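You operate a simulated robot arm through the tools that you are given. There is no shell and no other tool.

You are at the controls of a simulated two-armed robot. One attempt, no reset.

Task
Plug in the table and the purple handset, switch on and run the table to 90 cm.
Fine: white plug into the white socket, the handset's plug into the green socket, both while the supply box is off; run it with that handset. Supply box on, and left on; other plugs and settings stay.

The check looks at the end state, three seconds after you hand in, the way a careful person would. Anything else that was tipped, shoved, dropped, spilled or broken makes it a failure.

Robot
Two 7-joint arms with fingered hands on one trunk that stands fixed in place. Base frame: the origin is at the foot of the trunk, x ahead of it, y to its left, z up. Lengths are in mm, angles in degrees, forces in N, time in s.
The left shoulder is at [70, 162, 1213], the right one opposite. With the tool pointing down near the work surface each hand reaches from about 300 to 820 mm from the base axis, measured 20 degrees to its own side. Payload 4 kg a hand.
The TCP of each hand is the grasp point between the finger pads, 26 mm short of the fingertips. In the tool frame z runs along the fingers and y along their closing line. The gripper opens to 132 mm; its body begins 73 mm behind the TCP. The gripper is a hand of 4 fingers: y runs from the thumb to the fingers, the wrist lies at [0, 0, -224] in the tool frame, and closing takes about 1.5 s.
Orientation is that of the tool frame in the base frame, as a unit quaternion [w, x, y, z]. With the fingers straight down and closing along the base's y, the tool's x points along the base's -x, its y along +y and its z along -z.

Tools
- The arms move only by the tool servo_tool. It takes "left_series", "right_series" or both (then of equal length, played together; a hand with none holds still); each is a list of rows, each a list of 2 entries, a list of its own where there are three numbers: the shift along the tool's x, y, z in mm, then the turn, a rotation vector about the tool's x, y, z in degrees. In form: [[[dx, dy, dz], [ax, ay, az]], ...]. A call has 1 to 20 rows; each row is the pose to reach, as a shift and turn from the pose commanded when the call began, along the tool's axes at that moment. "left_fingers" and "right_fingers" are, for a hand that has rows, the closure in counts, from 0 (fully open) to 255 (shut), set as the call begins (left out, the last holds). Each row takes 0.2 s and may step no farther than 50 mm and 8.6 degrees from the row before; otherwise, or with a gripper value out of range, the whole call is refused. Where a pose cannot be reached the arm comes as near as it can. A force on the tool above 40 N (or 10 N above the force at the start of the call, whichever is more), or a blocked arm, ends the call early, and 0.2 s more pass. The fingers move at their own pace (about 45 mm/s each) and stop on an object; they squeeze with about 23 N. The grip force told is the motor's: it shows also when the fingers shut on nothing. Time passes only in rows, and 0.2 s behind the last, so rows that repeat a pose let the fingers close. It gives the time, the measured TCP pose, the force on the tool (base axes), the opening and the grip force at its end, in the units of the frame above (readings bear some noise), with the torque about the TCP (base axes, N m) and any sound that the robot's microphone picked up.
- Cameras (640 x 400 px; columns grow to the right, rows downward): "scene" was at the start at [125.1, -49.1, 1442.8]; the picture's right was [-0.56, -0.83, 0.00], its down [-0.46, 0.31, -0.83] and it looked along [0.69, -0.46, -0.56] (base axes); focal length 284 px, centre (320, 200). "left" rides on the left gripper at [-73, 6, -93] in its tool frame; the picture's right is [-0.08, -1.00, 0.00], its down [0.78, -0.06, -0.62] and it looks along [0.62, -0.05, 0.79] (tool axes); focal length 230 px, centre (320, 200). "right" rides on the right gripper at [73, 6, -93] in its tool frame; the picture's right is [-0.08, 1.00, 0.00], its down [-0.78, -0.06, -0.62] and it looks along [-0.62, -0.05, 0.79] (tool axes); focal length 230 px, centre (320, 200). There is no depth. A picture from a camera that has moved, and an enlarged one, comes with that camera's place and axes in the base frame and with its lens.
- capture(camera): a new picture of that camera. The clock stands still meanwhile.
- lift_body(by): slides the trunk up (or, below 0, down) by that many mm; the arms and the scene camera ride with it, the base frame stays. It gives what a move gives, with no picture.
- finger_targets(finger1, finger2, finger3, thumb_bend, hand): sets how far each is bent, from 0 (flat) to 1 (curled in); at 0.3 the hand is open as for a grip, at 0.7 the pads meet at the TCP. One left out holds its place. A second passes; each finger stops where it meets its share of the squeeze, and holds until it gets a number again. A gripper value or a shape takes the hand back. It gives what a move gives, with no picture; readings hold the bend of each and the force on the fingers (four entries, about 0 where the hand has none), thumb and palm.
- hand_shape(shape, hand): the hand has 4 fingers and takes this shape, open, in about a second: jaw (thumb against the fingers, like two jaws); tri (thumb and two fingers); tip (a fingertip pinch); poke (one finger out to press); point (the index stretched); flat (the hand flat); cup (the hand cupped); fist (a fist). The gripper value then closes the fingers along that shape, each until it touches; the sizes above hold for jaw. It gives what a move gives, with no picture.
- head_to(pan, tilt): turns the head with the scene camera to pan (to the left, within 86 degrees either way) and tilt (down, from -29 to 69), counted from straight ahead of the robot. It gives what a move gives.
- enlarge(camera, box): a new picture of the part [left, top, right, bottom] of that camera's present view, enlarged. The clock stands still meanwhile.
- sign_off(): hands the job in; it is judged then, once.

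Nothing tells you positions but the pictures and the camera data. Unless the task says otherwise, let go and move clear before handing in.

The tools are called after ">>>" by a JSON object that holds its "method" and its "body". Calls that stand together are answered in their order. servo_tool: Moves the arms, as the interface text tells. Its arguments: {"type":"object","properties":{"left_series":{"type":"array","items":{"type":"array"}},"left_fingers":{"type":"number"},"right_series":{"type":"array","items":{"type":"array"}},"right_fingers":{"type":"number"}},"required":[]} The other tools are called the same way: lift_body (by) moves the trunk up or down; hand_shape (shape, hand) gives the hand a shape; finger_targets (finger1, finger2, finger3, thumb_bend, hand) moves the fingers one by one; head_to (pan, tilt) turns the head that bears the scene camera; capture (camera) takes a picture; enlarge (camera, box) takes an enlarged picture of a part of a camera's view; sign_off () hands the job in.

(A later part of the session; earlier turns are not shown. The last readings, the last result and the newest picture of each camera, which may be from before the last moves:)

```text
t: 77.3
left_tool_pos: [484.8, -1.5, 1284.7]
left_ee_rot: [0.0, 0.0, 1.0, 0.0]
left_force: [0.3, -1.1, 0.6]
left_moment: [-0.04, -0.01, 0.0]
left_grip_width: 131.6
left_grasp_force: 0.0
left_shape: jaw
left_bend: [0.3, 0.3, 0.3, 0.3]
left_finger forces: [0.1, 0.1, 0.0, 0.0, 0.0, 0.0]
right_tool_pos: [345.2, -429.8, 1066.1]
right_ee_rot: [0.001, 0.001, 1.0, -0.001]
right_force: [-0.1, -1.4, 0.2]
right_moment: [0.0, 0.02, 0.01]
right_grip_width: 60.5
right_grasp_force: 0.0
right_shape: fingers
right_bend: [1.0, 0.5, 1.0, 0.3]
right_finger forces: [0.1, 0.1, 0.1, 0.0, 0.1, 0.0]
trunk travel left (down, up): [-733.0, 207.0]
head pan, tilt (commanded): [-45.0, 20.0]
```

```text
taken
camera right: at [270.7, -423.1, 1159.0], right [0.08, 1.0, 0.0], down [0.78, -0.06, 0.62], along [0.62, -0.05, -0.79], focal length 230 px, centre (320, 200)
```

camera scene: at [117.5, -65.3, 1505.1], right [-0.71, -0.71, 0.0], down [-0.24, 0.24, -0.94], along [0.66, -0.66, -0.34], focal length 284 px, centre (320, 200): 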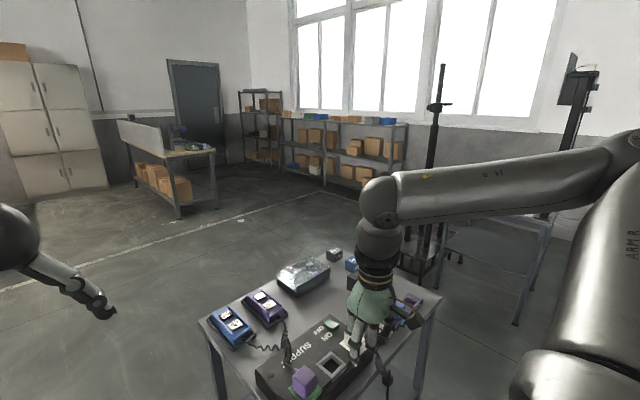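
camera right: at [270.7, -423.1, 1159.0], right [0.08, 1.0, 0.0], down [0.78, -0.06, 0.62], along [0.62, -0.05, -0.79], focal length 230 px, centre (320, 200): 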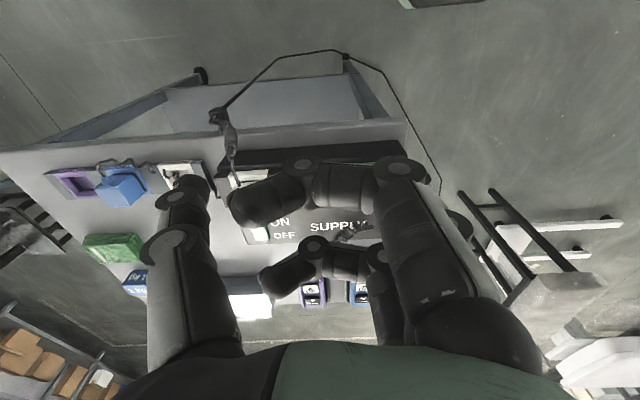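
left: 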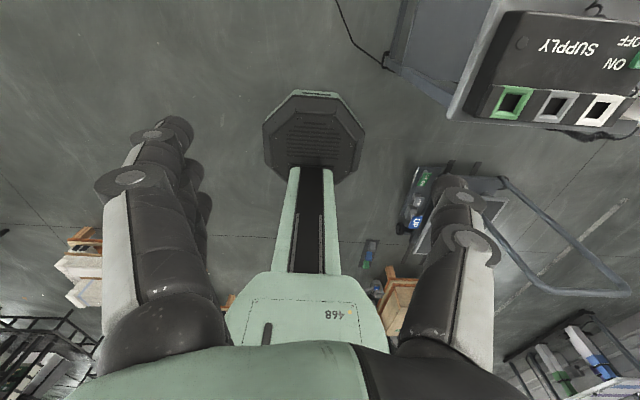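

>>> {"method": "servo_tool", "body": {"right_series": [[[-20, 0, -40], [0, 0, 0]], [[-40, 5, -80], [0, 0, 0]], [[-60, 10, -120], [0, 0, 0]], [[-80, 20, -160], [0, 0, 0]], [[-100, 30, -200], [0, 0, 0]], [[-100, 30, -220], [0, 0, 0]], [[-100, 30, -220], [0, 0, 0]]]}}

>>> {"method": "capture", "body": {"camera": "scene"}}

>>> {"method": "enlarge", "body": {"camera": "scene", "box": [260, 150, 460, 275]}}

```text
t: 78.9
left_tool_pos: [484.2, -1.3, 1284.9]
left_ee_rot: [0.0, 0.0, 1.0, 0.0]
left_force: [0.3, 1.0, 1.2]
left_moment: [0.01, -0.02, 0.02]
left_grip_width: 132.0
left_grasp_force: 0.0
left_shape: jaw
left_bend: [0.3, 0.3, 0.3, 0.3]
left_finger forces: [0.1, 0.0, 0.0, 0.1, 0.0, 0.0]
right_tool_pos: [444.3, -398.2, 1283.2]
right_ee_rot: [0.004, 0.0, 1.0, 0.0]
right_force: [1.1, 0.2, -0.2]
right_moment: [-0.01, -0.02, 0.0]
right_grip_width: 60.2
right_grasp_force: 0.1
right_shape: fingers
right_bend: [1.0, 0.5, 1.0, 0.3]
right_finger forces: [0.0, 0.0, 0.0, 0.1, 0.1, 0.1]
right hand out of reach, approached as far as the arm can: row 6, 7
trunk travel left (down, up): [-733.0, 207.0]
head pan, tilt (commanded): [-45.0, 20.0]
```

```text
taken
camera scene: at [117.1, -65.8, 1505.2], right [-0.71, -0.71, 0.0], down [-0.24, 0.24, -0.94], along [0.66, -0.66, -0.34], focal length 284 px, centre (320, 200)
```

scene: 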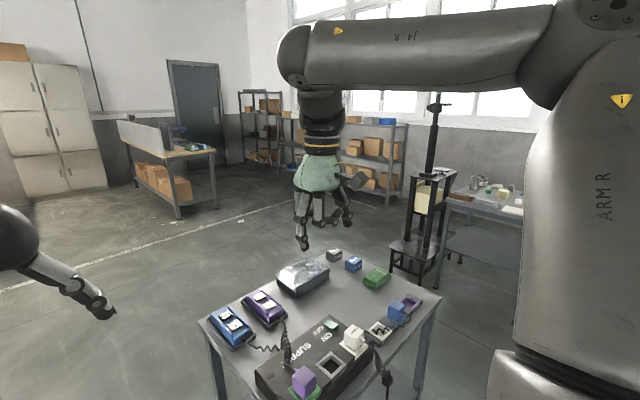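

```text
3.20 times, centred on (360, 212) of scene
camera zoom: at [117.1, -65.8, 1505.2], right [-0.71, -0.71, 0.0], down [-0.24, 0.24, -0.94], along [0.66, -0.66, -0.34], focal length 907 px, centre (192, 160)
```

zoom: 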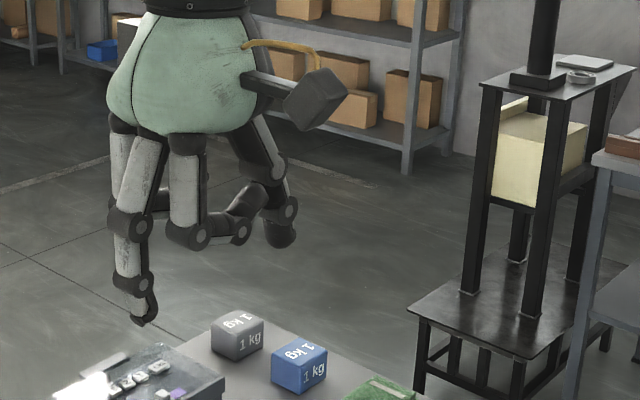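

Finger 2 extended alone makes a clear poking finger (its tip is about 43 mm to +y and 30 mm below the TCP). The thumb hangs low, so I'll curl it and look again.

>>> {"method": "finger_targets", "body": {"hand": "right", "thumb_bend": 1.0, "finger2": 0.45}}

>>> {"method": "enlarge", "body": {"camera": "scene", "box": [260, 150, 420, 250]}}

>>> {"method": "capture", "body": {"camera": "right"}}

```text
t: 79.9
left_tool_pos: [484.5, -1.3, 1284.8]
left_ee_rot: [-0.001, -0.001, 1.0, 0.0]
left_force: [-0.4, -0.6, 0.2]
left_moment: [0.01, 0.0, -0.03]
left_grip_width: 131.7
left_grasp_force: 0.1
left_shape: jaw
left_bend: [0.3, 0.3, 0.3, 0.3]
left_finger forces: [0.1, 0.0, 0.1, 0.1, 0.0, 0.0]
right_tool_pos: [444.6, -398.6, 1283.0]
right_ee_rot: [0.003, 0.0, 1.0, 0.0]
right_force: [0.5, 1.1, -0.3]
right_moment: [0.03, 0.0, -0.02]
right_grip_width: 39.4
right_grasp_force: 0.0
right_shape: fingers
right_bend: [1.0, 0.45, 1.0, 1.0]
right_finger forces: [0.0, 0.0, 0.0, 0.0, 0.0, 0.0]
trunk travel left (down, up): [-733.0, 207.0]
head pan, tilt (commanded): [-45.0, 20.0]
```

```text
4.00 times, centred on (340, 200) of scene
camera zoom: at [117.4, -65.6, 1505.2], right [-0.71, -0.71, 0.0], down [-0.24, 0.24, -0.94], along [0.66, -0.66, -0.34], focal length 1134 px, centre (240, 200)
```

zoom: 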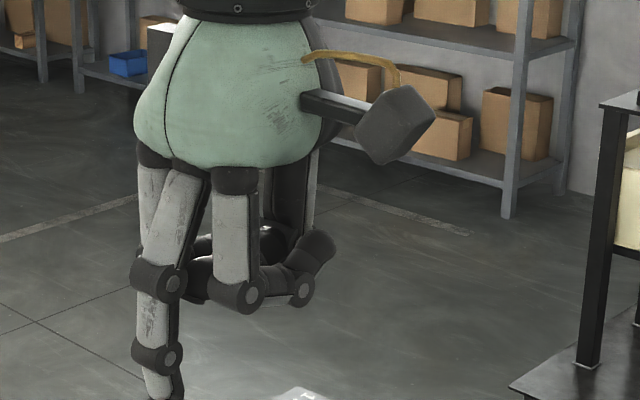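

```text
taken
camera right: at [370.7, -392.2, 1375.4], right [0.08, 1.0, 0.0], down [0.78, -0.06, 0.62], along [0.62, -0.05, -0.78], focal length 230 px, centre (320, 200)
```

right: 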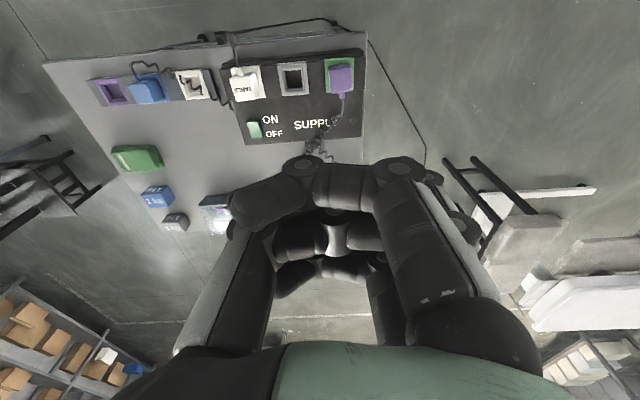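

>>> {"method": "enlarge", "body": {"camera": "scene", "box": [270, 200, 350, 265]}}

>>> {"method": "enlarge", "body": {"camera": "right", "box": [380, 130, 540, 270]}}

```text
6.15 times, centred on (310, 232) of scene
camera zoom: at [117.4, -65.6, 1505.2], right [-0.71, -0.71, 0.0], down [-0.24, 0.24, -0.94], along [0.66, -0.66, -0.34], focal length 1745 px, centre (382, 0)
```

zoom: 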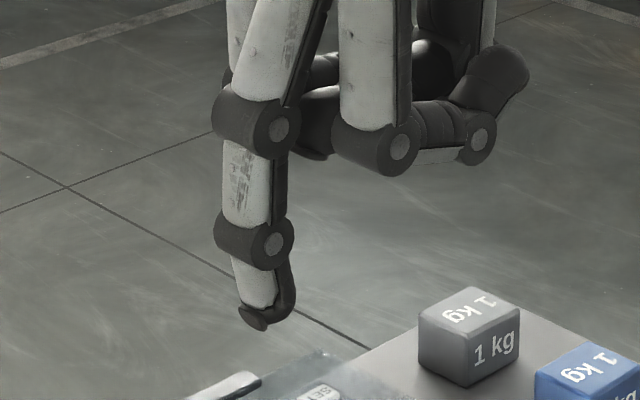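

```text
2.86 times, centred on (460, 200) of right
camera zoom: at [370.7, -392.2, 1375.4], right [0.08, 1.0, 0.0], down [0.78, -0.06, 0.62], along [0.62, -0.05, -0.78], focal length 657 px, centre (-80, 200)
```

zoom: 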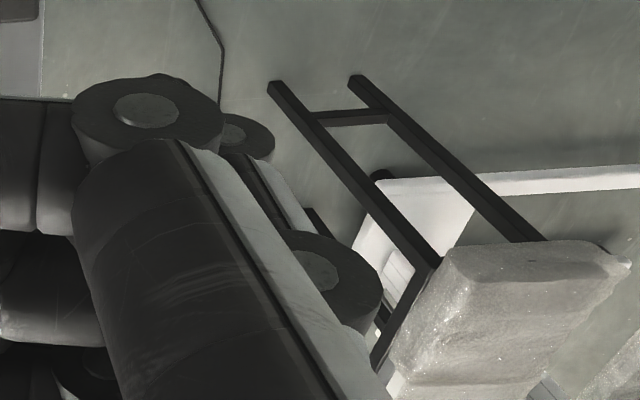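

>>> {"method": "finger_targets", "body": {"hand": "right", "finger1": 0.45, "finger2": 1.0, "finger3": 1.0, "thumb_bend": 1.0}}

>>> {"method": "capture", "body": {"camera": "right"}}

>>> {"method": "enlarge", "body": {"camera": "scene", "box": [260, 180, 380, 270]}}

```text
t: 80.9
left_tool_pos: [484.3, -0.5, 1285.1]
left_ee_rot: [-0.001, 0.0, 1.0, 0.0]
left_force: [0.9, 0.1, -1.1]
left_moment: [-0.02, 0.01, 0.0]
left_grip_width: 131.9
left_grasp_force: 0.1
left_shape: jaw
left_bend: [0.3, 0.3, 0.3, 0.3]
left_finger forces: [0.0, 0.0, 0.1, 0.0, 0.0, 0.0]
right_tool_pos: [444.2, -399.1, 1283.1]
right_ee_rot: [0.004, 0.0, 1.0, 0.0]
right_force: [-0.2, 0.1, 0.3]
right_moment: [0.03, -0.01, 0.01]
right_grip_width: 46.8
right_grasp_force: 0.0
right_shape: fingers
right_bend: [0.45, 0.94, 1.0, 1.0]
right_finger forces: [0.0, 0.0, 0.0, 0.1, 0.0, 0.0]
trunk travel left (down, up): [-733.0, 207.0]
head pan, tilt (commanded): [-45.0, 20.0]
```

```text
taken
camera right: at [370.9, -392.0, 1375.4], right [0.08, 1.0, 0.0], down [0.78, -0.06, 0.62], along [0.62, -0.05, -0.78], focal length 230 px, centre (320, 200)
```

right: 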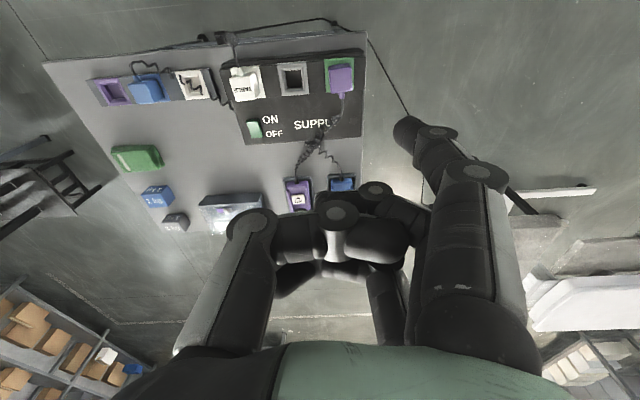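

```text
4.44 times, centred on (320, 225) of scene
camera zoom: at [117.5, -65.3, 1505.2], right [-0.71, -0.71, 0.0], down [-0.24, 0.24, -0.94], along [0.66, -0.66, -0.34], focal length 1260 px, centre (320, 89)
```

zoom: 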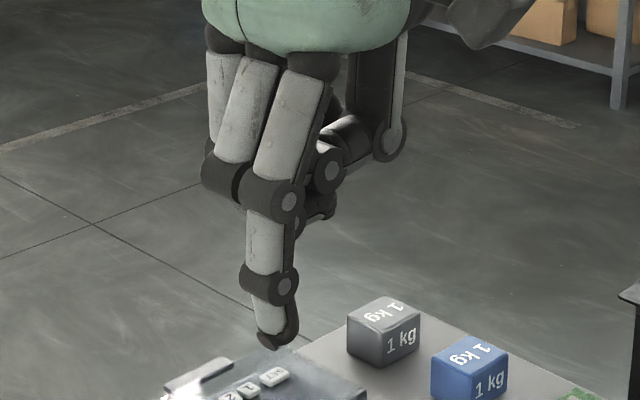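

Finger 1 is now a clean poker that the hand camera can see. I'll bring it above the ON end of the rocker.

>>> {"method": "servo_tool", "body": {"right_series": [[[-12, -24, 34], [0, 0, 0]], [[-25, -48, 68], [0, 0, 0]], [[-38, -72, 102], [0, 0, 0]], [[-51, -96, 136], [0, 0, 0]], [[-64, -120, 170], [0, 0, 0]], [[-78, -146, 204], [0, 0, 0]], [[-92, -172, 238], [0, 0, 0]], [[-106, -196, 268], [0, 0, 0]], [[-106, -196, 268], [0, 0, 0]]]}}

>>> {"method": "capture", "body": {"camera": "right"}}

>>> {"method": "enlarge", "body": {"camera": "right", "box": [330, 60, 490, 170]}}

>>> {"method": "head_to", "body": {"pan": -45, "tilt": 40}}

>>> {"method": "enlarge", "body": {"camera": "scene", "box": [270, 110, 398, 200]}}

```text
t: 82.9
left_tool_pos: [484.2, -2.0, 1284.7]
left_ee_rot: [0.0, -0.001, 1.0, 0.001]
left_force: [0.2, 0.9, 0.1]
left_moment: [0.0, -0.03, -0.03]
left_grip_width: 132.1
left_grasp_force: 0.0
left_shape: jaw
left_bend: [0.3, 0.3, 0.3, 0.3]
left_finger forces: [0.1, 0.0, 0.0, 0.0, 0.0, 0.1]
right_tool_pos: [551.1, -597.1, 1015.9]
right_ee_rot: [0.002, 0.0, 1.0, -0.002]
right_force: [-0.6, -0.4, 0.0]
right_moment: [-0.02, 0.01, -0.03]
right_grip_width: 46.9
right_grasp_force: 0.0
right_shape: fingers
right_bend: [0.45, 0.94, 1.0, 1.0]
right_finger forces: [0.0, 0.0, 0.0, 0.1, 0.0, 0.0]
trunk travel left (down, up): [-733.0, 207.0]
head pan, tilt (commanded): [-45.0, 20.0]
```

```text
taken
camera right: at [477.1, -590.0, 1108.0], right [0.08, 1.0, 0.0], down [0.78, -0.06, 0.62], along [0.62, -0.05, -0.79], focal length 230 px, centre (320, 200)
```

right: 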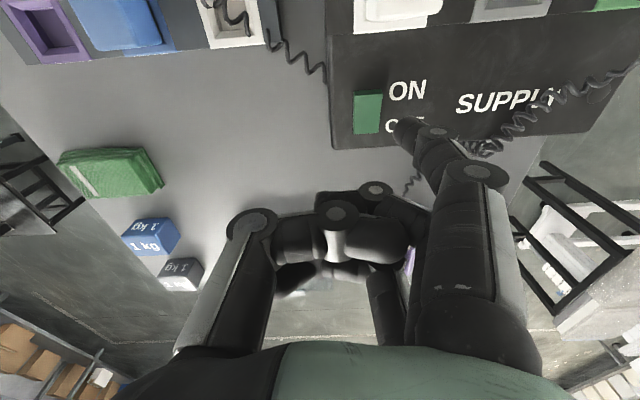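

```text
3.64 times, centred on (410, 115) of right
camera zoom: at [477.1, -590.0, 1108.0], right [0.08, 1.0, 0.0], down [0.78, -0.06, 0.62], along [0.62, -0.05, -0.79], focal length 837 px, centre (-7, 509)
```

zoom: 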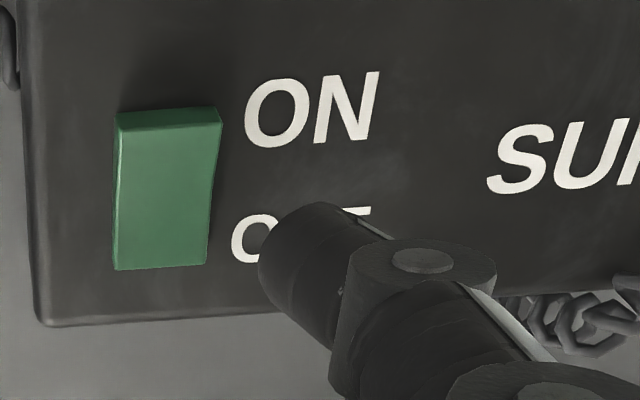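

```text
t: 83.8
left_tool_pos: [485.1, -2.0, 1284.7]
left_ee_rot: [0.0, 0.0, 1.0, 0.0]
left_force: [0.1, -0.4, -0.4]
left_moment: [-0.02, 0.02, -0.02]
left_grip_width: 132.0
left_grasp_force: 0.1
left_shape: jaw
left_bend: [0.3, 0.3, 0.3, 0.3]
left_finger forces: [0.1, 0.0, 0.0, 0.1, 0.0, 0.0]
right_tool_pos: [551.5, -597.0, 1015.6]
right_ee_rot: [0.002, -0.001, 1.0, -0.001]
right_force: [-0.9, 0.0, 0.7]
right_moment: [-0.01, 0.0, 0.02]
right_grip_width: 46.8
right_grasp_force: 0.1
right_shape: fingers
right_bend: [0.45, 0.94, 1.0, 1.0]
right_finger forces: [0.0, 0.1, 0.0, 0.0, 0.0, 0.1]
trunk travel left (down, up): [-733.0, 207.0]
head pan, tilt (commanded): [-45.0, 40.0]
```

```text
4.44 times, centred on (334, 155) of scene
camera zoom: at [112.0, -59.8, 1473.8], right [-0.71, -0.71, 0.0], down [-0.45, 0.45, -0.77], along [0.54, -0.54, -0.64], focal length 1260 px, centre (258, 400)
```

zoom: 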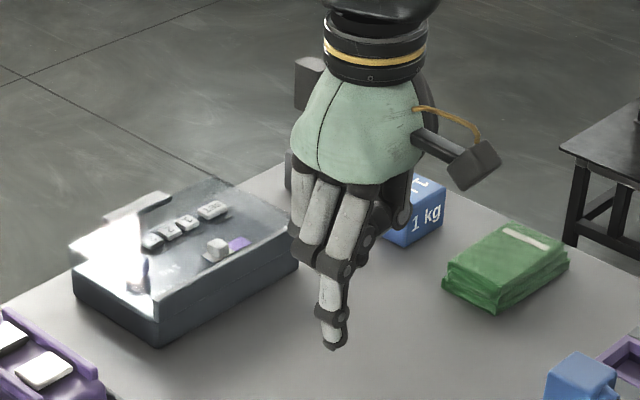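

The rocker's ON end is around [536, -552, 895]. I'll line the fingertip up over it and lower toward it.

>>> {"method": "servo_tool", "body": {"right_series": [[[-4, -2, 15], [0, 0, 0]], [[-8.7, -5, 35], [0, 0, 0]], [[-8.7, -5, 55], [0, 0, 0]], [[-8.7, -5, 70], [0, 0, 0]], [[-8.7, -5, 70], [0, 0, 0]]]}}

>>> {"method": "enlarge", "body": {"camera": "right", "box": [330, 60, 490, 170]}}

>>> {"method": "enlarge", "body": {"camera": "scene", "box": [270, 140, 398, 230]}}

```text
t: 85.0
left_tool_pos: [484.0, -1.2, 1284.2]
left_ee_rot: [0.0, 0.0, 1.0, 0.0]
left_force: [0.2, 0.1, -0.1]
left_moment: [0.02, -0.03, -0.01]
left_grip_width: 131.9
left_grasp_force: 0.1
left_shape: jaw
left_bend: [0.3, 0.3, 0.3, 0.3]
left_finger forces: [0.0, 0.0, 0.0, 0.0, 0.1, 0.1]
right_tool_pos: [560.5, -602.3, 945.6]
right_ee_rot: [0.001, 0.0, 1.0, -0.002]
right_force: [0.1, 0.0, 0.7]
right_moment: [0.01, -0.03, 0.01]
right_grip_width: 47.1
right_grasp_force: 0.1
right_shape: fingers
right_bend: [0.45, 0.94, 1.0, 1.0]
right_finger forces: [0.1, 0.0, 0.0, 0.0, 0.0, 0.0]
trunk travel left (down, up): [-733.0, 207.0]
head pan, tilt (commanded): [-45.0, 40.0]
```

```text
3.64 times, centred on (410, 115) of right
camera zoom: at [486.8, -595.8, 1037.6], right [0.08, 1.0, 0.0], down [0.78, -0.06, 0.62], along [0.62, -0.05, -0.79], focal length 837 px, centre (-7, 509)
```

zoom: 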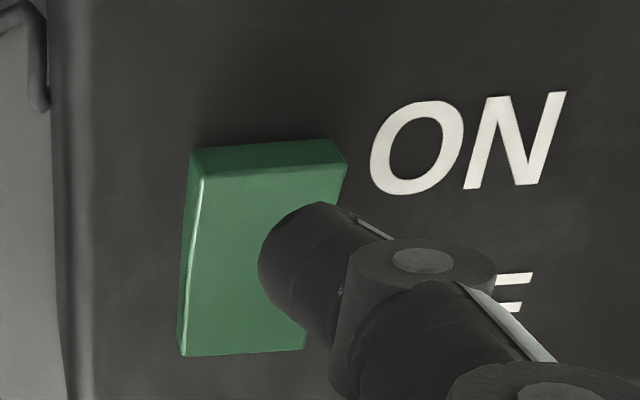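

```text
4.44 times, centred on (334, 185) of scene
camera zoom: at [111.8, -59.6, 1473.8], right [-0.71, -0.71, 0.0], down [-0.45, 0.45, -0.77], along [0.54, -0.54, -0.64], focal length 1260 px, centre (258, 267)
```

zoom: 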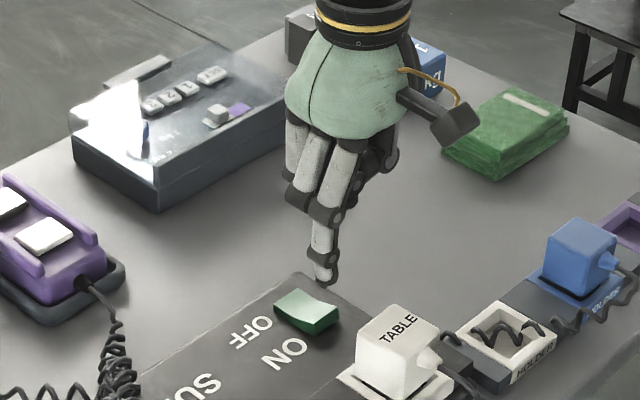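

>>> {"method": "servo_tool", "body": {"right_series": [[[1, 0, 4], [0, 0, 0]], [[1, 0, 8], [0, 0, 0]], [[1, 0, 12], [0, 0, 0]], [[1, 0, 15], [0, 0, 0]], [[1, 0, 17], [0, 0, 0]], [[1, 0, 19], [0, 0, 0]], [[1, 0, 21], [0, 0, 0]], [[1, 0, 23], [0, 0, 0]], [[1, 0, 23], [0, 0, 0]]]}}

>>> {"method": "enlarge", "body": {"camera": "right", "box": [330, 60, 490, 170]}}

>>> {"method": "enlarge", "body": {"camera": "scene", "box": [290, 160, 370, 220]}}

```text
t: 87.0
left_tool_pos: [484.0, -0.7, 1284.4]
left_ee_rot: [0.0, -0.001, 1.0, -0.001]
left_force: [0.6, 0.1, -0.3]
left_moment: [0.03, 0.0, -0.01]
left_grip_width: 131.6
left_grasp_force: 0.0
left_shape: jaw
left_bend: [0.3, 0.3, 0.3, 0.3]
left_finger forces: [0.0, 0.1, 0.0, 0.0, 0.1, 0.1]
right_tool_pos: [558.5, -602.3, 921.6]
right_ee_rot: [0.001, 0.0, 1.0, -0.001]
right_force: [-0.4, 0.5, 0.8]
right_moment: [-0.01, 0.01, -0.01]
right_grip_width: 47.2
right_grasp_force: 0.1
right_shape: fingers
right_bend: [0.45, 0.94, 1.0, 1.0]
right_finger forces: [0.0, 0.0, 0.0, 0.0, 0.1, 0.0]
trunk travel left (down, up): [-733.0, 207.0]
head pan, tilt (commanded): [-45.0, 40.0]
```

```text
3.64 times, centred on (410, 115) of right
camera zoom: at [485.1, -594.8, 1015.3], right [0.08, 1.0, 0.0], down [0.78, -0.06, 0.62], along [0.62, -0.05, -0.79], focal length 837 px, centre (-7, 509)
```

zoom: 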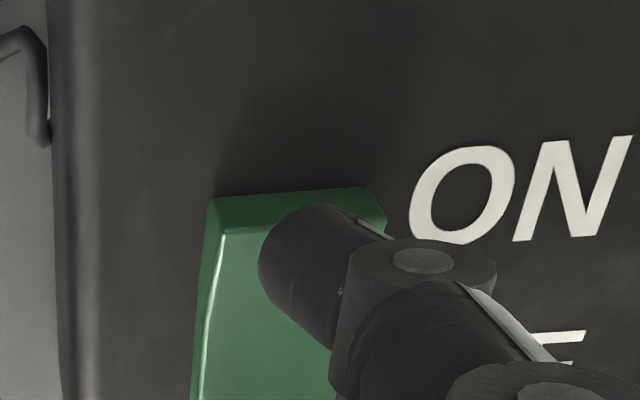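

```text
6.67 times, centred on (330, 190) of scene
camera zoom: at [111.8, -59.7, 1473.8], right [-0.71, -0.71, 0.0], down [-0.45, 0.45, -0.77], along [0.54, -0.54, -0.64], focal length 1890 px, centre (253, 267)
```

zoom: 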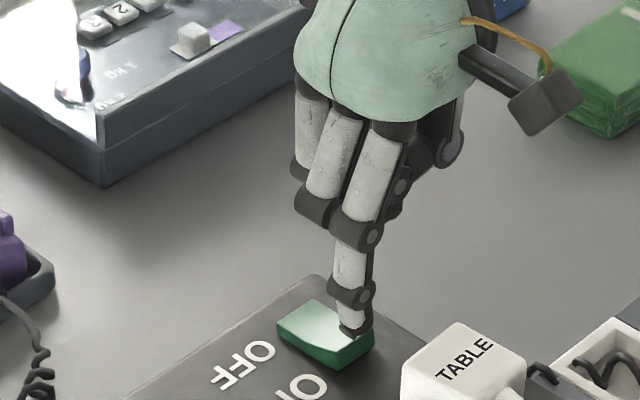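

>>> {"method": "servo_tool", "body": {"right_series": [[[0, 0, 2], [0, 0, 0]], [[0, 0, 4], [0, 0, 0]], [[0, 0, 6], [0, 0, 0]], [[0, 0, 8], [0, 0, 0]], [[0, 0, 8], [0, 0, 0]]]}}

>>> {"method": "enlarge", "body": {"camera": "scene", "box": [290, 160, 370, 220]}}

```text
t: 88.2
left_tool_pos: [484.6, -0.5, 1285.5]
left_ee_rot: [0.0, 0.001, 1.0, 0.0]
left_force: [0.0, -0.5, 0.5]
left_moment: [0.02, 0.01, 0.0]
left_grip_width: 131.9
left_grasp_force: 0.1
left_shape: jaw
left_bend: [0.3, 0.3, 0.3, 0.3]
left_finger forces: [0.0, 0.0, 0.1, 0.0, 0.0, 0.1]
right_tool_pos: [559.5, -601.4, 914.5]
right_ee_rot: [0.002, 0.001, 1.0, -0.001]
right_force: [-0.7, -0.5, 6.0]
right_moment: [0.27, 0.13, 0.04]
right_grip_width: 47.0
right_grasp_force: 2.8
right_shape: fingers
right_bend: [0.45, 0.94, 1.0, 1.0]
right_finger forces: [5.7, 0.1, 0.0, 0.1, 0.1, 0.1]
trunk travel left (down, up): [-733.0, 207.0]
head pan, tilt (commanded): [-45.0, 40.0]
heard: click
```

```text
6.67 times, centred on (330, 190) of scene
camera zoom: at [111.1, -59.2, 1474.0], right [-0.71, -0.71, 0.0], down [-0.45, 0.45, -0.77], along [0.54, -0.54, -0.64], focal length 1890 px, centre (253, 267)
```

zoom: 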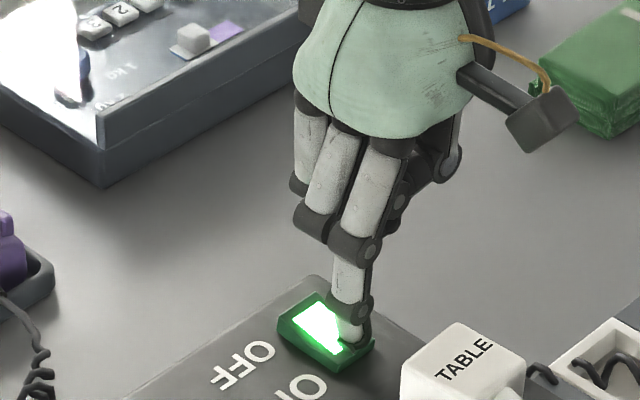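

A click, and the rocker is lit green: the supply is on. I'll lift off and check.

>>> {"method": "servo_tool", "body": {"right_series": [[[0, 0, -20], [0, 0, 0]], [[0, 0, -60], [0, 0, 0]], [[0, 0, -100], [0, 0, 0]], [[0, 0, -100], [0, 0, 0]]]}}

>>> {"method": "capture", "body": {"camera": "scene"}}

>>> {"method": "enlarge", "body": {"camera": "scene", "box": [190, 150, 398, 280]}}

>>> {"method": "head_to", "body": {"pan": 32, "tilt": 25}}

>>> {"method": "capture", "body": {"camera": "scene"}}

```text
t: 89.2
left_tool_pos: [485.1, -1.4, 1283.9]
left_ee_rot: [-0.001, -0.001, 1.0, 0.0]
left_force: [-0.2, -0.3, -1.0]
left_moment: [0.01, 0.03, 0.02]
left_grip_width: 131.4
left_grasp_force: 0.1
left_shape: jaw
left_bend: [0.3, 0.3, 0.3, 0.3]
left_finger forces: [0.0, 0.0, 0.0, 0.0, 0.0, 0.0]
right_tool_pos: [559.9, -601.9, 1012.2]
right_ee_rot: [0.001, 0.0, 1.0, -0.001]
right_force: [0.4, 0.5, -0.6]
right_moment: [0.01, -0.01, 0.0]
right_grip_width: 47.0
right_grasp_force: 0.1
right_shape: fingers
right_bend: [0.45, 0.94, 1.0, 1.0]
right_finger forces: [0.0, 0.0, 0.0, 0.0, 0.0, 0.0]
trunk travel left (down, up): [-733.0, 207.0]
head pan, tilt (commanded): [-45.0, 40.0]
```

```text
taken
camera scene: at [112.4, -60.4, 1473.7], right [-0.71, -0.71, 0.0], down [-0.46, 0.46, -0.77], along [0.54, -0.54, -0.64], focal length 284 px, centre (320, 200)
```

scene: 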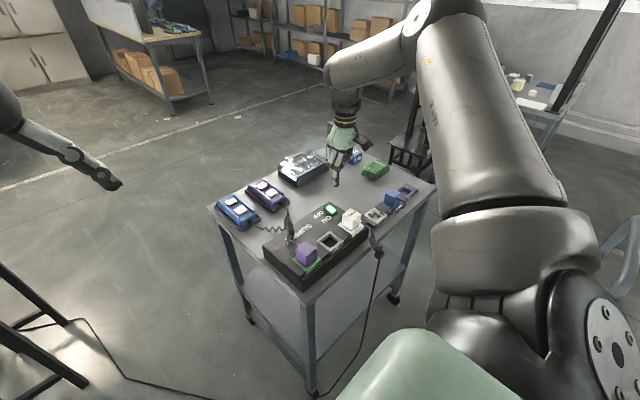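

```text
3.08 times, centred on (294, 215) of scene
camera zoom: at [112.4, -60.4, 1473.7], right [-0.71, -0.71, 0.0], down [-0.46, 0.46, -0.77], along [0.54, -0.54, -0.64], focal length 872 px, centre (400, 154)
```

zoom: 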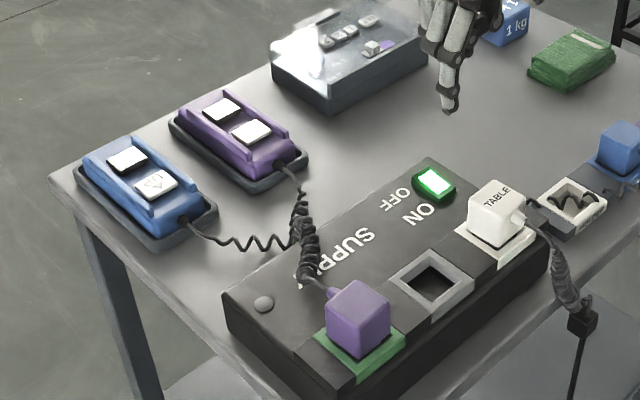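

```text
t: 90.7
left_tool_pos: [484.7, -0.0, 1284.5]
left_ee_rot: [0.0, 0.0, 1.0, 0.0]
left_force: [0.1, -0.4, 0.5]
left_moment: [-0.02, 0.01, -0.01]
left_grip_width: 131.6
left_grasp_force: 0.0
left_shape: jaw
left_bend: [0.3, 0.3, 0.3, 0.3]
left_finger forces: [0.1, 0.1, 0.0, 0.0, 0.0, 0.0]
right_tool_pos: [558.7, -600.7, 1013.3]
right_ee_rot: [0.0, 0.001, 1.0, -0.001]
right_force: [0.3, 0.0, 0.0]
right_moment: [0.01, -0.01, -0.01]
right_grip_width: 47.1
right_grasp_force: 0.1
right_shape: fingers
right_bend: [0.45, 0.94, 1.0, 1.0]
right_finger forces: [0.0, 0.0, 0.0, 0.0, 0.0, 0.0]
trunk travel left (down, up): [-733.0, 207.0]
head pan, tilt (commanded): [32.0, 25.0]
```

```text
taken
camera scene: at [129.8, 49.3, 1497.1], right [0.53, -0.85, 0.0], down [-0.36, -0.22, -0.91], along [0.77, 0.48, -0.42], focal length 284 px, centre (320, 200)
```

scene: 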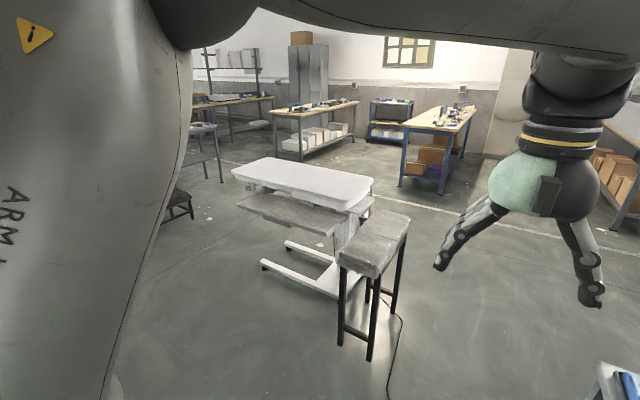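

Supply is on and everything on the trolley looks undisturbed. Now I'll bring the left hand round as a camera to see the table's height scale past the stool.

>>> {"method": "servo_tool", "body": {"left_series": [[[5, 38, -10], [0, 0, 0]], [[10, 76, -20], [0, 0, 0]], [[15, 114, -30], [0, 0, 0]], [[20, 152, -40], [0, 0, 0]], [[25, 190, -50], [0, 0, 0]], [[30, 228, -60], [0, 0, 0]], [[35, 266, -70], [0, 0, 0]], [[40, 304, -80], [0, 0, 0]], [[45, 342, -90], [0, 0, 0]], [[50, 380, -100], [0, 0, 0]], [[50, 400, -100], [0, 0, 0]]]}}

>>> {"method": "servo_tool", "body": {"left_series": [[[0, 0, 0], [0, -8, 0]], [[0, 0, 0], [0, -16, 0]], [[0, 0, 0], [0, -24, 0]], [[0, 0, 0], [0, -32, 0]], [[0, 0, 0], [0, -40, 0]], [[0, 0, 0], [0, -48, 0]], [[0, 0, 0], [0, -56, 0]], [[0, 0, 0], [0, -64, 0]], [[0, 0, 0], [0, -72, 0]], [[0, 0, 0], [0, -80, 0]], [[0, 0, 0], [0, -85, 0]], [[0, 0, 0], [0, -85, 0]]]}}

>>> {"method": "capture", "body": {"camera": "left"}}

>>> {"method": "capture", "body": {"camera": "scene"}}

```text
t: 93.1
left_tool_pos: [446.3, 286.7, 1312.3]
left_ee_rot: [0.002, 0.0, 1.0, 0.0]
left_force: [-0.4, 0.0, -0.3]
left_moment: [0.0, 0.05, -0.01]
left_grip_width: 131.7
left_grasp_force: 0.0
left_shape: jaw
left_bend: [0.3, 0.3, 0.3, 0.3]
left_finger forces: [0.0, 0.1, 0.0, 0.1, 0.1, 0.1]
left hand out of reach, approached as far as the arm can: row 7, 8, 9, 10, 11
right_tool_pos: [558.9, -601.0, 1012.6]
right_ee_rot: [0.0, 0.0, 1.0, -0.001]
right_force: [-0.2, 0.2, 0.9]
right_moment: [0.01, 0.0, -0.03]
right_grip_width: 47.4
right_grasp_force: 0.0
right_shape: fingers
right_bend: [0.45, 0.94, 1.0, 1.0]
right_finger forces: [0.0, 0.1, 0.0, 0.0, 0.0, 0.0]
trunk travel left (down, up): [-733.0, 207.0]
head pan, tilt (commanded): [32.0, 25.0]
```

```text
t: 95.7
left_tool_pos: [523.3, 317.0, 1363.1]
left_ee_rot: [0.683, 0.001, 0.731, 0.001]
left_force: [2.5, -0.1, -7.3]
left_moment: [-0.02, -0.63, 0.04]
left_grip_width: 132.2
left_grasp_force: 0.0
left_shape: jaw
left_bend: [0.3, 0.3, 0.3, 0.3]
left_finger forces: [0.0, 0.0, 0.1, 0.0, 0.1, 0.0]
left hand out of reach, approached as far as the arm can: row 2, 3, 4, 7, 8, 9, 10, 11, 12
right_tool_pos: [558.5, -600.4, 1013.8]
right_ee_rot: [0.0, 0.0, 1.0, 0.0]
right_force: [0.2, -0.5, 0.9]
right_moment: [0.02, -0.05, -0.03]
right_grip_width: 47.3
right_grasp_force: 0.0
right_shape: fingers
right_bend: [0.45, 0.94, 1.0, 1.0]
right_finger forces: [0.1, 0.1, 0.0, 0.0, 0.1, 0.1]
trunk travel left (down, up): [-733.0, 207.0]
head pan, tilt (commanded): [32.0, 25.0]
```

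```text
taken
camera left: at [434.5, 323.4, 1441.3], right [0.01, -1.0, 0.07], down [-0.67, -0.06, -0.74], along [0.74, -0.05, -0.67], focal length 230 px, centre (320, 200)
```

left: 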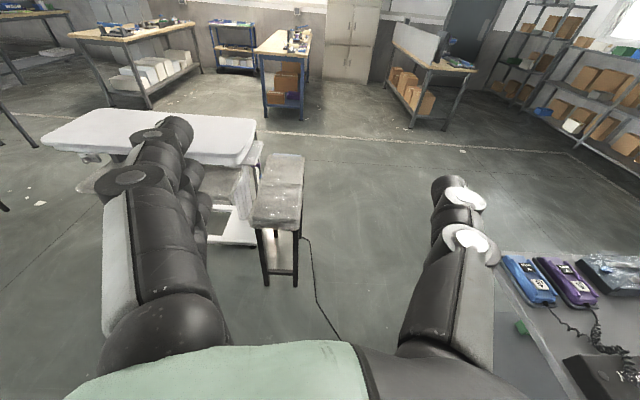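

```text
taken
camera scene: at [129.2, 49.6, 1497.0], right [0.53, -0.85, 0.0], down [-0.36, -0.22, -0.91], along [0.77, 0.48, -0.42], focal length 284 px, centre (320, 200)
```

scene: 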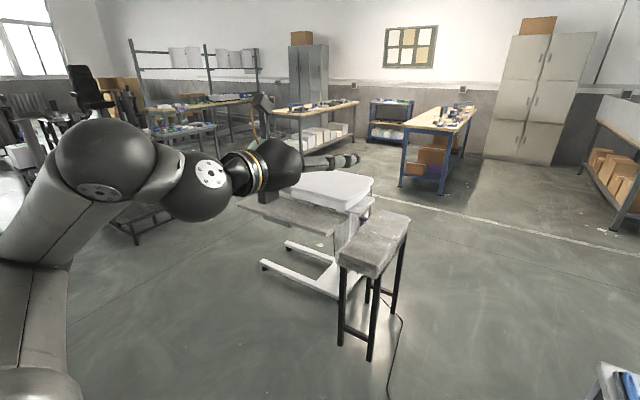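

>>> {"method": "enlarge", "body": {"camera": "left", "box": [200, 120, 320, 195]}}

>>> {"method": "enlarge", "body": {"camera": "left", "box": [225, 150, 273, 180]}}

>>> {"method": "enlarge", "body": {"camera": "scene", "box": [320, 160, 420, 222]}}

```text
5.33 times, centred on (260, 158) of left
camera zoom: at [434.5, 323.4, 1441.3], right [0.01, -1.0, 0.07], down [-0.67, -0.06, -0.74], along [0.74, -0.05, -0.67], focal length 1227 px, centre (640, 427)
```

zoom: 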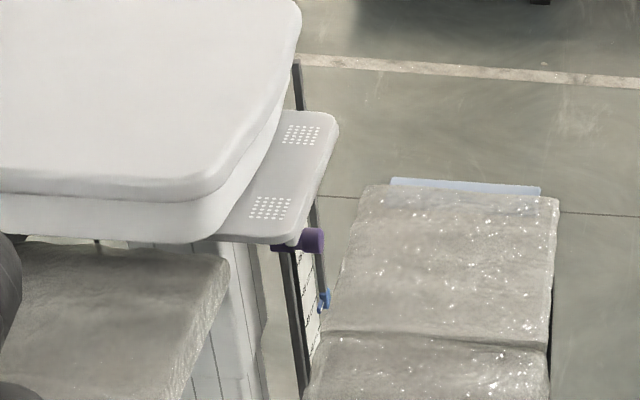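

```text
13.33 times, centred on (249, 165) of left
camera zoom: at [434.5, 323.4, 1441.3], right [0.01, -1.0, 0.07], down [-0.67, -0.06, -0.74], along [0.74, -0.05, -0.67], focal length 3068 px, centre (1267, 667)
```

zoom: 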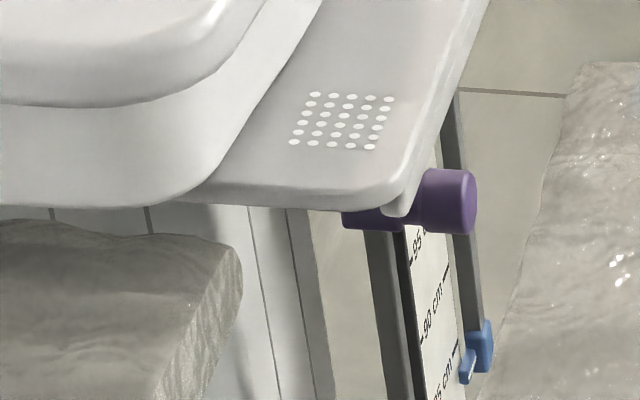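

```text
6.40 times, centred on (370, 191) of scene
camera zoom: at [129.2, 49.6, 1497.0], right [0.53, -0.85, 0.0], down [-0.36, -0.22, -0.91], along [0.77, 0.48, -0.42], focal length 1814 px, centre (0, 258)
```

zoom: 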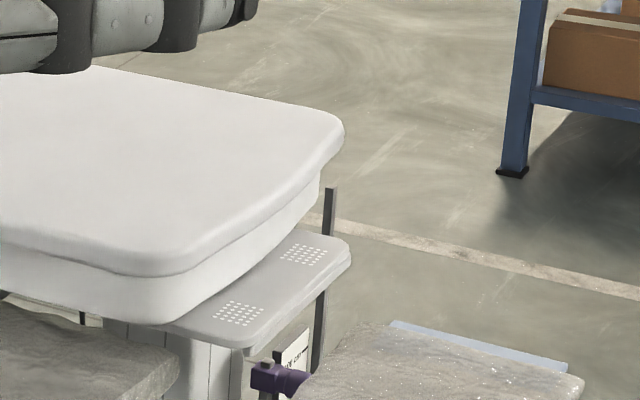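

Now I can see the scale: it reads ...95, 90, 85 cm, with a purple clamp and a blue clamp on it. I'll shift the left camera further left for a full view of the scale.

>>> {"method": "servo_tool", "body": {"left_series": [[[0, 40, 0], [0, 0, 0]], [[0, 80, 0], [0, 0, 0]], [[0, 120, 0], [0, 0, 0]], [[0, 160, 0], [0, 0, 0]], [[0, 200, 0], [0, 0, 0]], [[0, 240, 0], [0, 0, 0]], [[0, 240, 0], [0, 0, 0]]]}}

>>> {"method": "capture", "body": {"camera": "left"}}

```text
t: 97.3
left_tool_pos: [521.5, 556.4, 1354.1]
left_ee_rot: [0.676, 0.0, 0.737, 0.001]
left_force: [-0.1, -0.4, 0.4]
left_moment: [0.02, 0.02, 0.03]
left_grip_width: 132.0
left_grasp_force: 0.0
left_shape: jaw
left_bend: [0.3, 0.3, 0.3, 0.3]
left_finger forces: [0.0, 0.0, 0.0, 0.0, 0.0, 0.1]
right_tool_pos: [558.5, -600.5, 1013.5]
right_ee_rot: [0.001, 0.0, 1.0, -0.001]
right_force: [0.2, 1.1, -0.1]
right_moment: [0.03, -0.01, 0.01]
right_grip_width: 47.2
right_grasp_force: 0.0
right_shape: fingers
right_bend: [0.45, 0.94, 1.0, 1.0]
right_finger forces: [0.0, 0.0, 0.0, 0.0, 0.0, 0.0]
trunk travel left (down, up): [-733.0, 207.0]
head pan, tilt (commanded): [32.0, 25.0]
```

```text
taken
camera left: at [434.8, 563.2, 1434.4], right [0.01, -1.0, 0.08], down [-0.68, -0.06, -0.73], along [0.73, -0.05, -0.68], focal length 230 px, centre (320, 200)
```

left: 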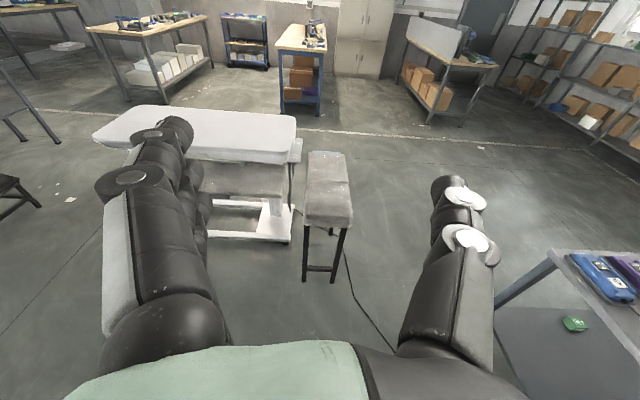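

>>> {"method": "enlarge", "body": {"camera": "left", "box": [260, 125, 340, 175]}}

>>> {"method": "enlarge", "body": {"camera": "left", "box": [280, 150, 304, 190]}}

>>> {"method": "enlarge", "body": {"camera": "left", "box": [190, 100, 320, 245]}}

```text
8.00 times, centred on (300, 150) of left
camera zoom: at [434.8, 563.2, 1434.4], right [0.01, -1.0, 0.08], down [-0.68, -0.06, -0.73], along [0.73, -0.05, -0.68], focal length 1841 px, centre (480, 600)
```

zoom: 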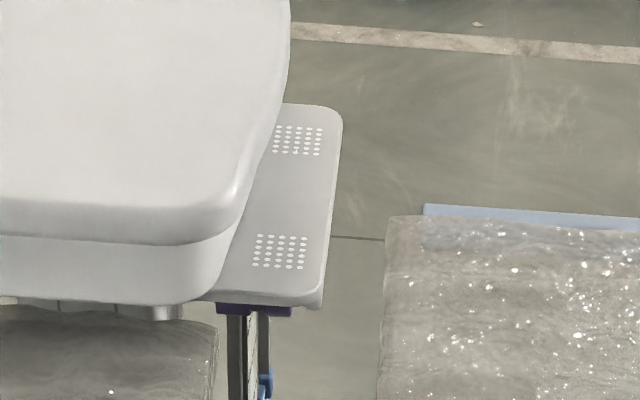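

```text
10.00 times, centred on (292, 170) of left
camera zoom: at [434.8, 563.2, 1434.4], right [0.01, -1.0, 0.08], down [-0.68, -0.06, -0.73], along [0.73, -0.05, -0.68], focal length 2301 px, centre (600, 500)
```

zoom: 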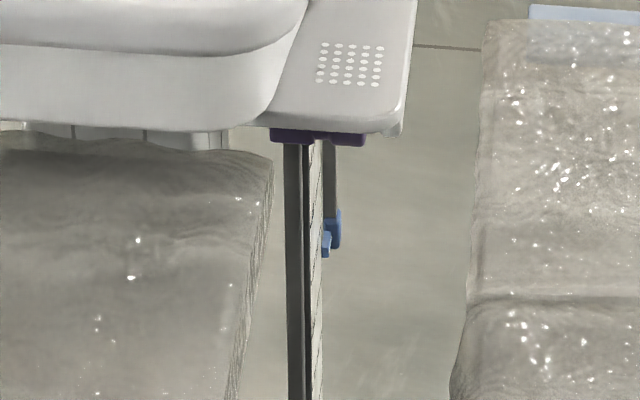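

```text
2.76 times, centred on (255, 172) of left
camera zoom: at [434.8, 563.2, 1434.4], right [0.01, -1.0, 0.08], down [-0.68, -0.06, -0.73], along [0.73, -0.05, -0.68], focal length 635 px, centre (499, 276)
```

zoom: 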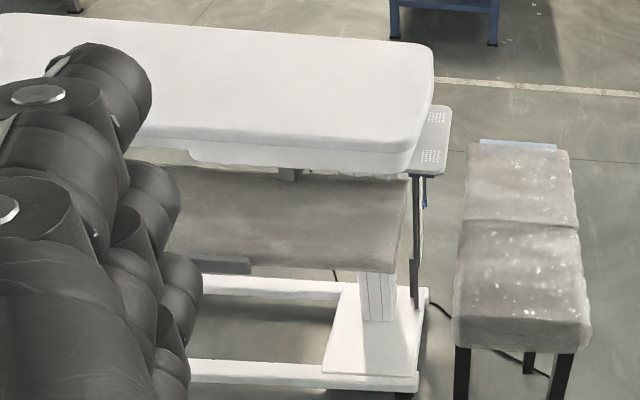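

The mattress top works out at about 83–84 cm, which matches the blue flag on the scale (just under 85). I'll raise the left camera and move it right for a clearer view of the scale face over the stool.

>>> {"method": "servo_tool", "body": {"left_series": [[[-24, -36, 8], [0, 0, 0]], [[-49, -71, 16], [0, 0, 0]], [[-73, -107, 23], [0, 0, 0]], [[-97, -142, 31], [0, 0, 0]], [[-122, -178, 39], [0, 0, 0]], [[-146, -214, 47], [0, 0, 0]], [[-170, -249, 54], [0, 0, 0]], [[-195, -285, 62], [0, 0, 0]], [[-219, -320, 70], [0, 0, 0]], [[-243, -356, 78], [0, 0, 0]], [[-243, -356, 78], [0, 0, 0]]]}}

>>> {"method": "capture", "body": {"camera": "left"}}

```text
t: 99.7
left_tool_pos: [619.9, 202.2, 1590.4]
left_ee_rot: [0.676, 0.0, 0.737, 0.0]
left_force: [0.2, -0.4, 0.5]
left_moment: [0.02, -0.03, 0.03]
left_grip_width: 131.8
left_grasp_force: 0.0
left_shape: jaw
left_bend: [0.3, 0.3, 0.3, 0.3]
left_finger forces: [0.0, 0.1, 0.0, 0.1, 0.0, 0.0]
right_tool_pos: [558.2, -600.4, 1013.5]
right_ee_rot: [0.001, 0.0, 1.0, 0.0]
right_force: [0.0, 0.4, 0.2]
right_moment: [-0.02, -0.01, 0.0]
right_grip_width: 47.1
right_grasp_force: 0.0
right_shape: fingers
right_bend: [0.45, 0.94, 1.0, 1.0]
right_finger forces: [0.0, 0.0, 0.0, 0.0, 0.0, 0.0]
trunk travel left (down, up): [-733.0, 207.0]
head pan, tilt (commanded): [32.0, 25.0]
```

```text
taken
camera left: at [533.8, 208.8, 1670.2], right [0.01, -1.0, 0.08], down [-0.68, -0.06, -0.73], along [0.73, -0.05, -0.68], focal length 230 px, centre (320, 200)
```

left: 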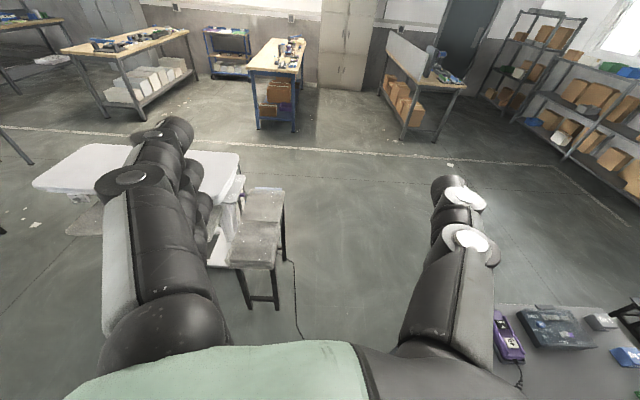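

>>> {"method": "enlarge", "body": {"camera": "left", "box": [200, 165, 300, 227]}}

>>> {"method": "enlarge", "body": {"camera": "left", "box": [224, 188, 256, 208]}}

```text
6.40 times, centred on (250, 196) of left
camera zoom: at [533.8, 208.8, 1670.2], right [0.01, -1.0, 0.08], down [-0.68, -0.06, -0.73], along [0.73, -0.05, -0.68], focal length 1472 px, centre (768, 226)
```

zoom: 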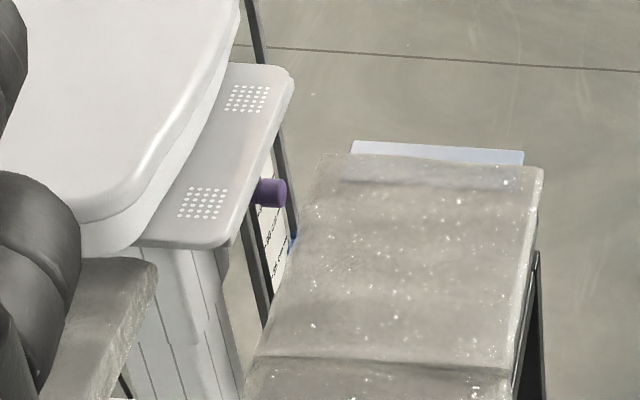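

```text
16.00 times, centred on (240, 198) of left
camera zoom: at [533.8, 208.8, 1670.2], right [0.01, -1.0, 0.08], down [-0.68, -0.06, -0.73], along [0.73, -0.05, -0.68], focal length 3681 px, centre (1600, 232)
```

zoom: 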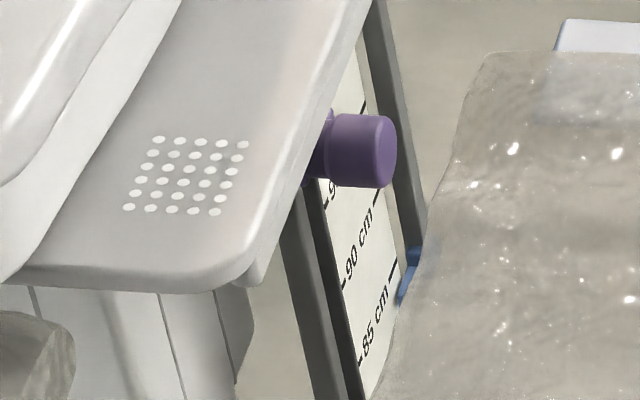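

The scale is readable from here: right-hand ticks for 90 and 85 cm are visible. Now I'll look at the purple handset and its neighbours to plan the button press.

>>> {"method": "head_to", "body": {"pan": -35, "tilt": 35}}

>>> {"method": "capture", "body": {"camera": "scene"}}

>>> {"method": "enlarge", "body": {"camera": "scene", "box": [230, 130, 390, 230]}}

>>> {"method": "capture", "body": {"camera": "right"}}

```text
t: 101.0
left_tool_pos: [621.8, 202.6, 1591.0]
left_ee_rot: [0.675, 0.0, 0.738, 0.0]
left_force: [0.4, -0.7, 0.1]
left_moment: [-0.02, 0.01, 0.03]
left_grip_width: 132.2
left_grasp_force: 0.0
left_shape: jaw
left_bend: [0.3, 0.3, 0.3, 0.3]
left_finger forces: [0.0, 0.0, 0.0, 0.0, 0.0, 0.0]
right_tool_pos: [558.4, -601.6, 1012.4]
right_ee_rot: [0.0, 0.0, 1.0, -0.002]
right_force: [-0.2, 0.3, 0.0]
right_moment: [-0.02, -0.01, 0.0]
right_grip_width: 47.5
right_grasp_force: 0.0
right_shape: fingers
right_bend: [0.45, 0.94, 1.0, 1.0]
right_finger forces: [0.1, 0.0, 0.0, 0.1, 0.0, 0.0]
trunk travel left (down, up): [-733.0, 207.0]
head pan, tilt (commanded): [-35.0, 35.0]
```

```text
taken
camera scene: at [123.8, -49.8, 1481.4], right [-0.57, -0.82, 0.0], down [-0.47, 0.33, -0.82], along [0.67, -0.47, -0.57], focal length 284 px, centre (320, 200)
```

scene: 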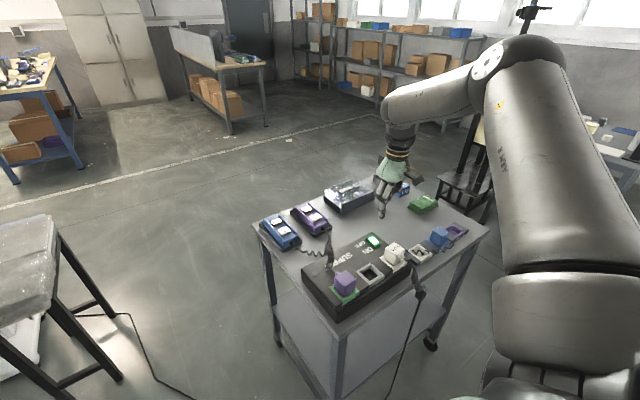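

```text
4.00 times, centred on (310, 180) of scene
camera zoom: at [123.8, -49.8, 1481.4], right [-0.57, -0.82, 0.0], down [-0.47, 0.33, -0.82], along [0.67, -0.47, -0.57], focal length 1134 px, centre (360, 280)
```

zoom: 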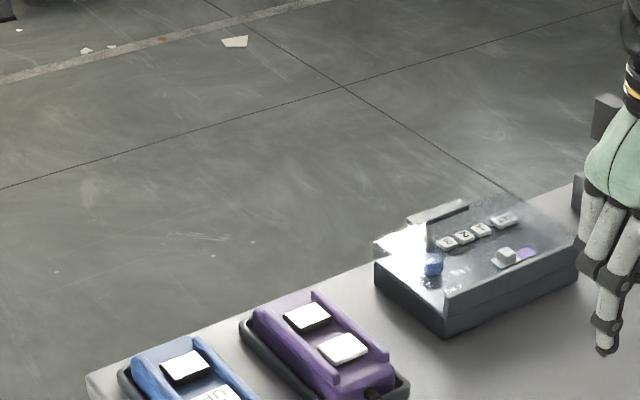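

```text
taken
camera right: at [485.4, -594.3, 1105.8], right [0.08, 1.0, 0.0], down [0.78, -0.06, 0.62], along [0.62, -0.05, -0.79], focal length 230 px, centre (320, 200)
```

right: 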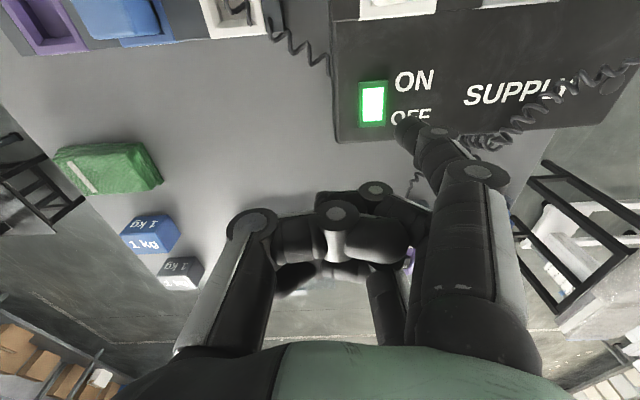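

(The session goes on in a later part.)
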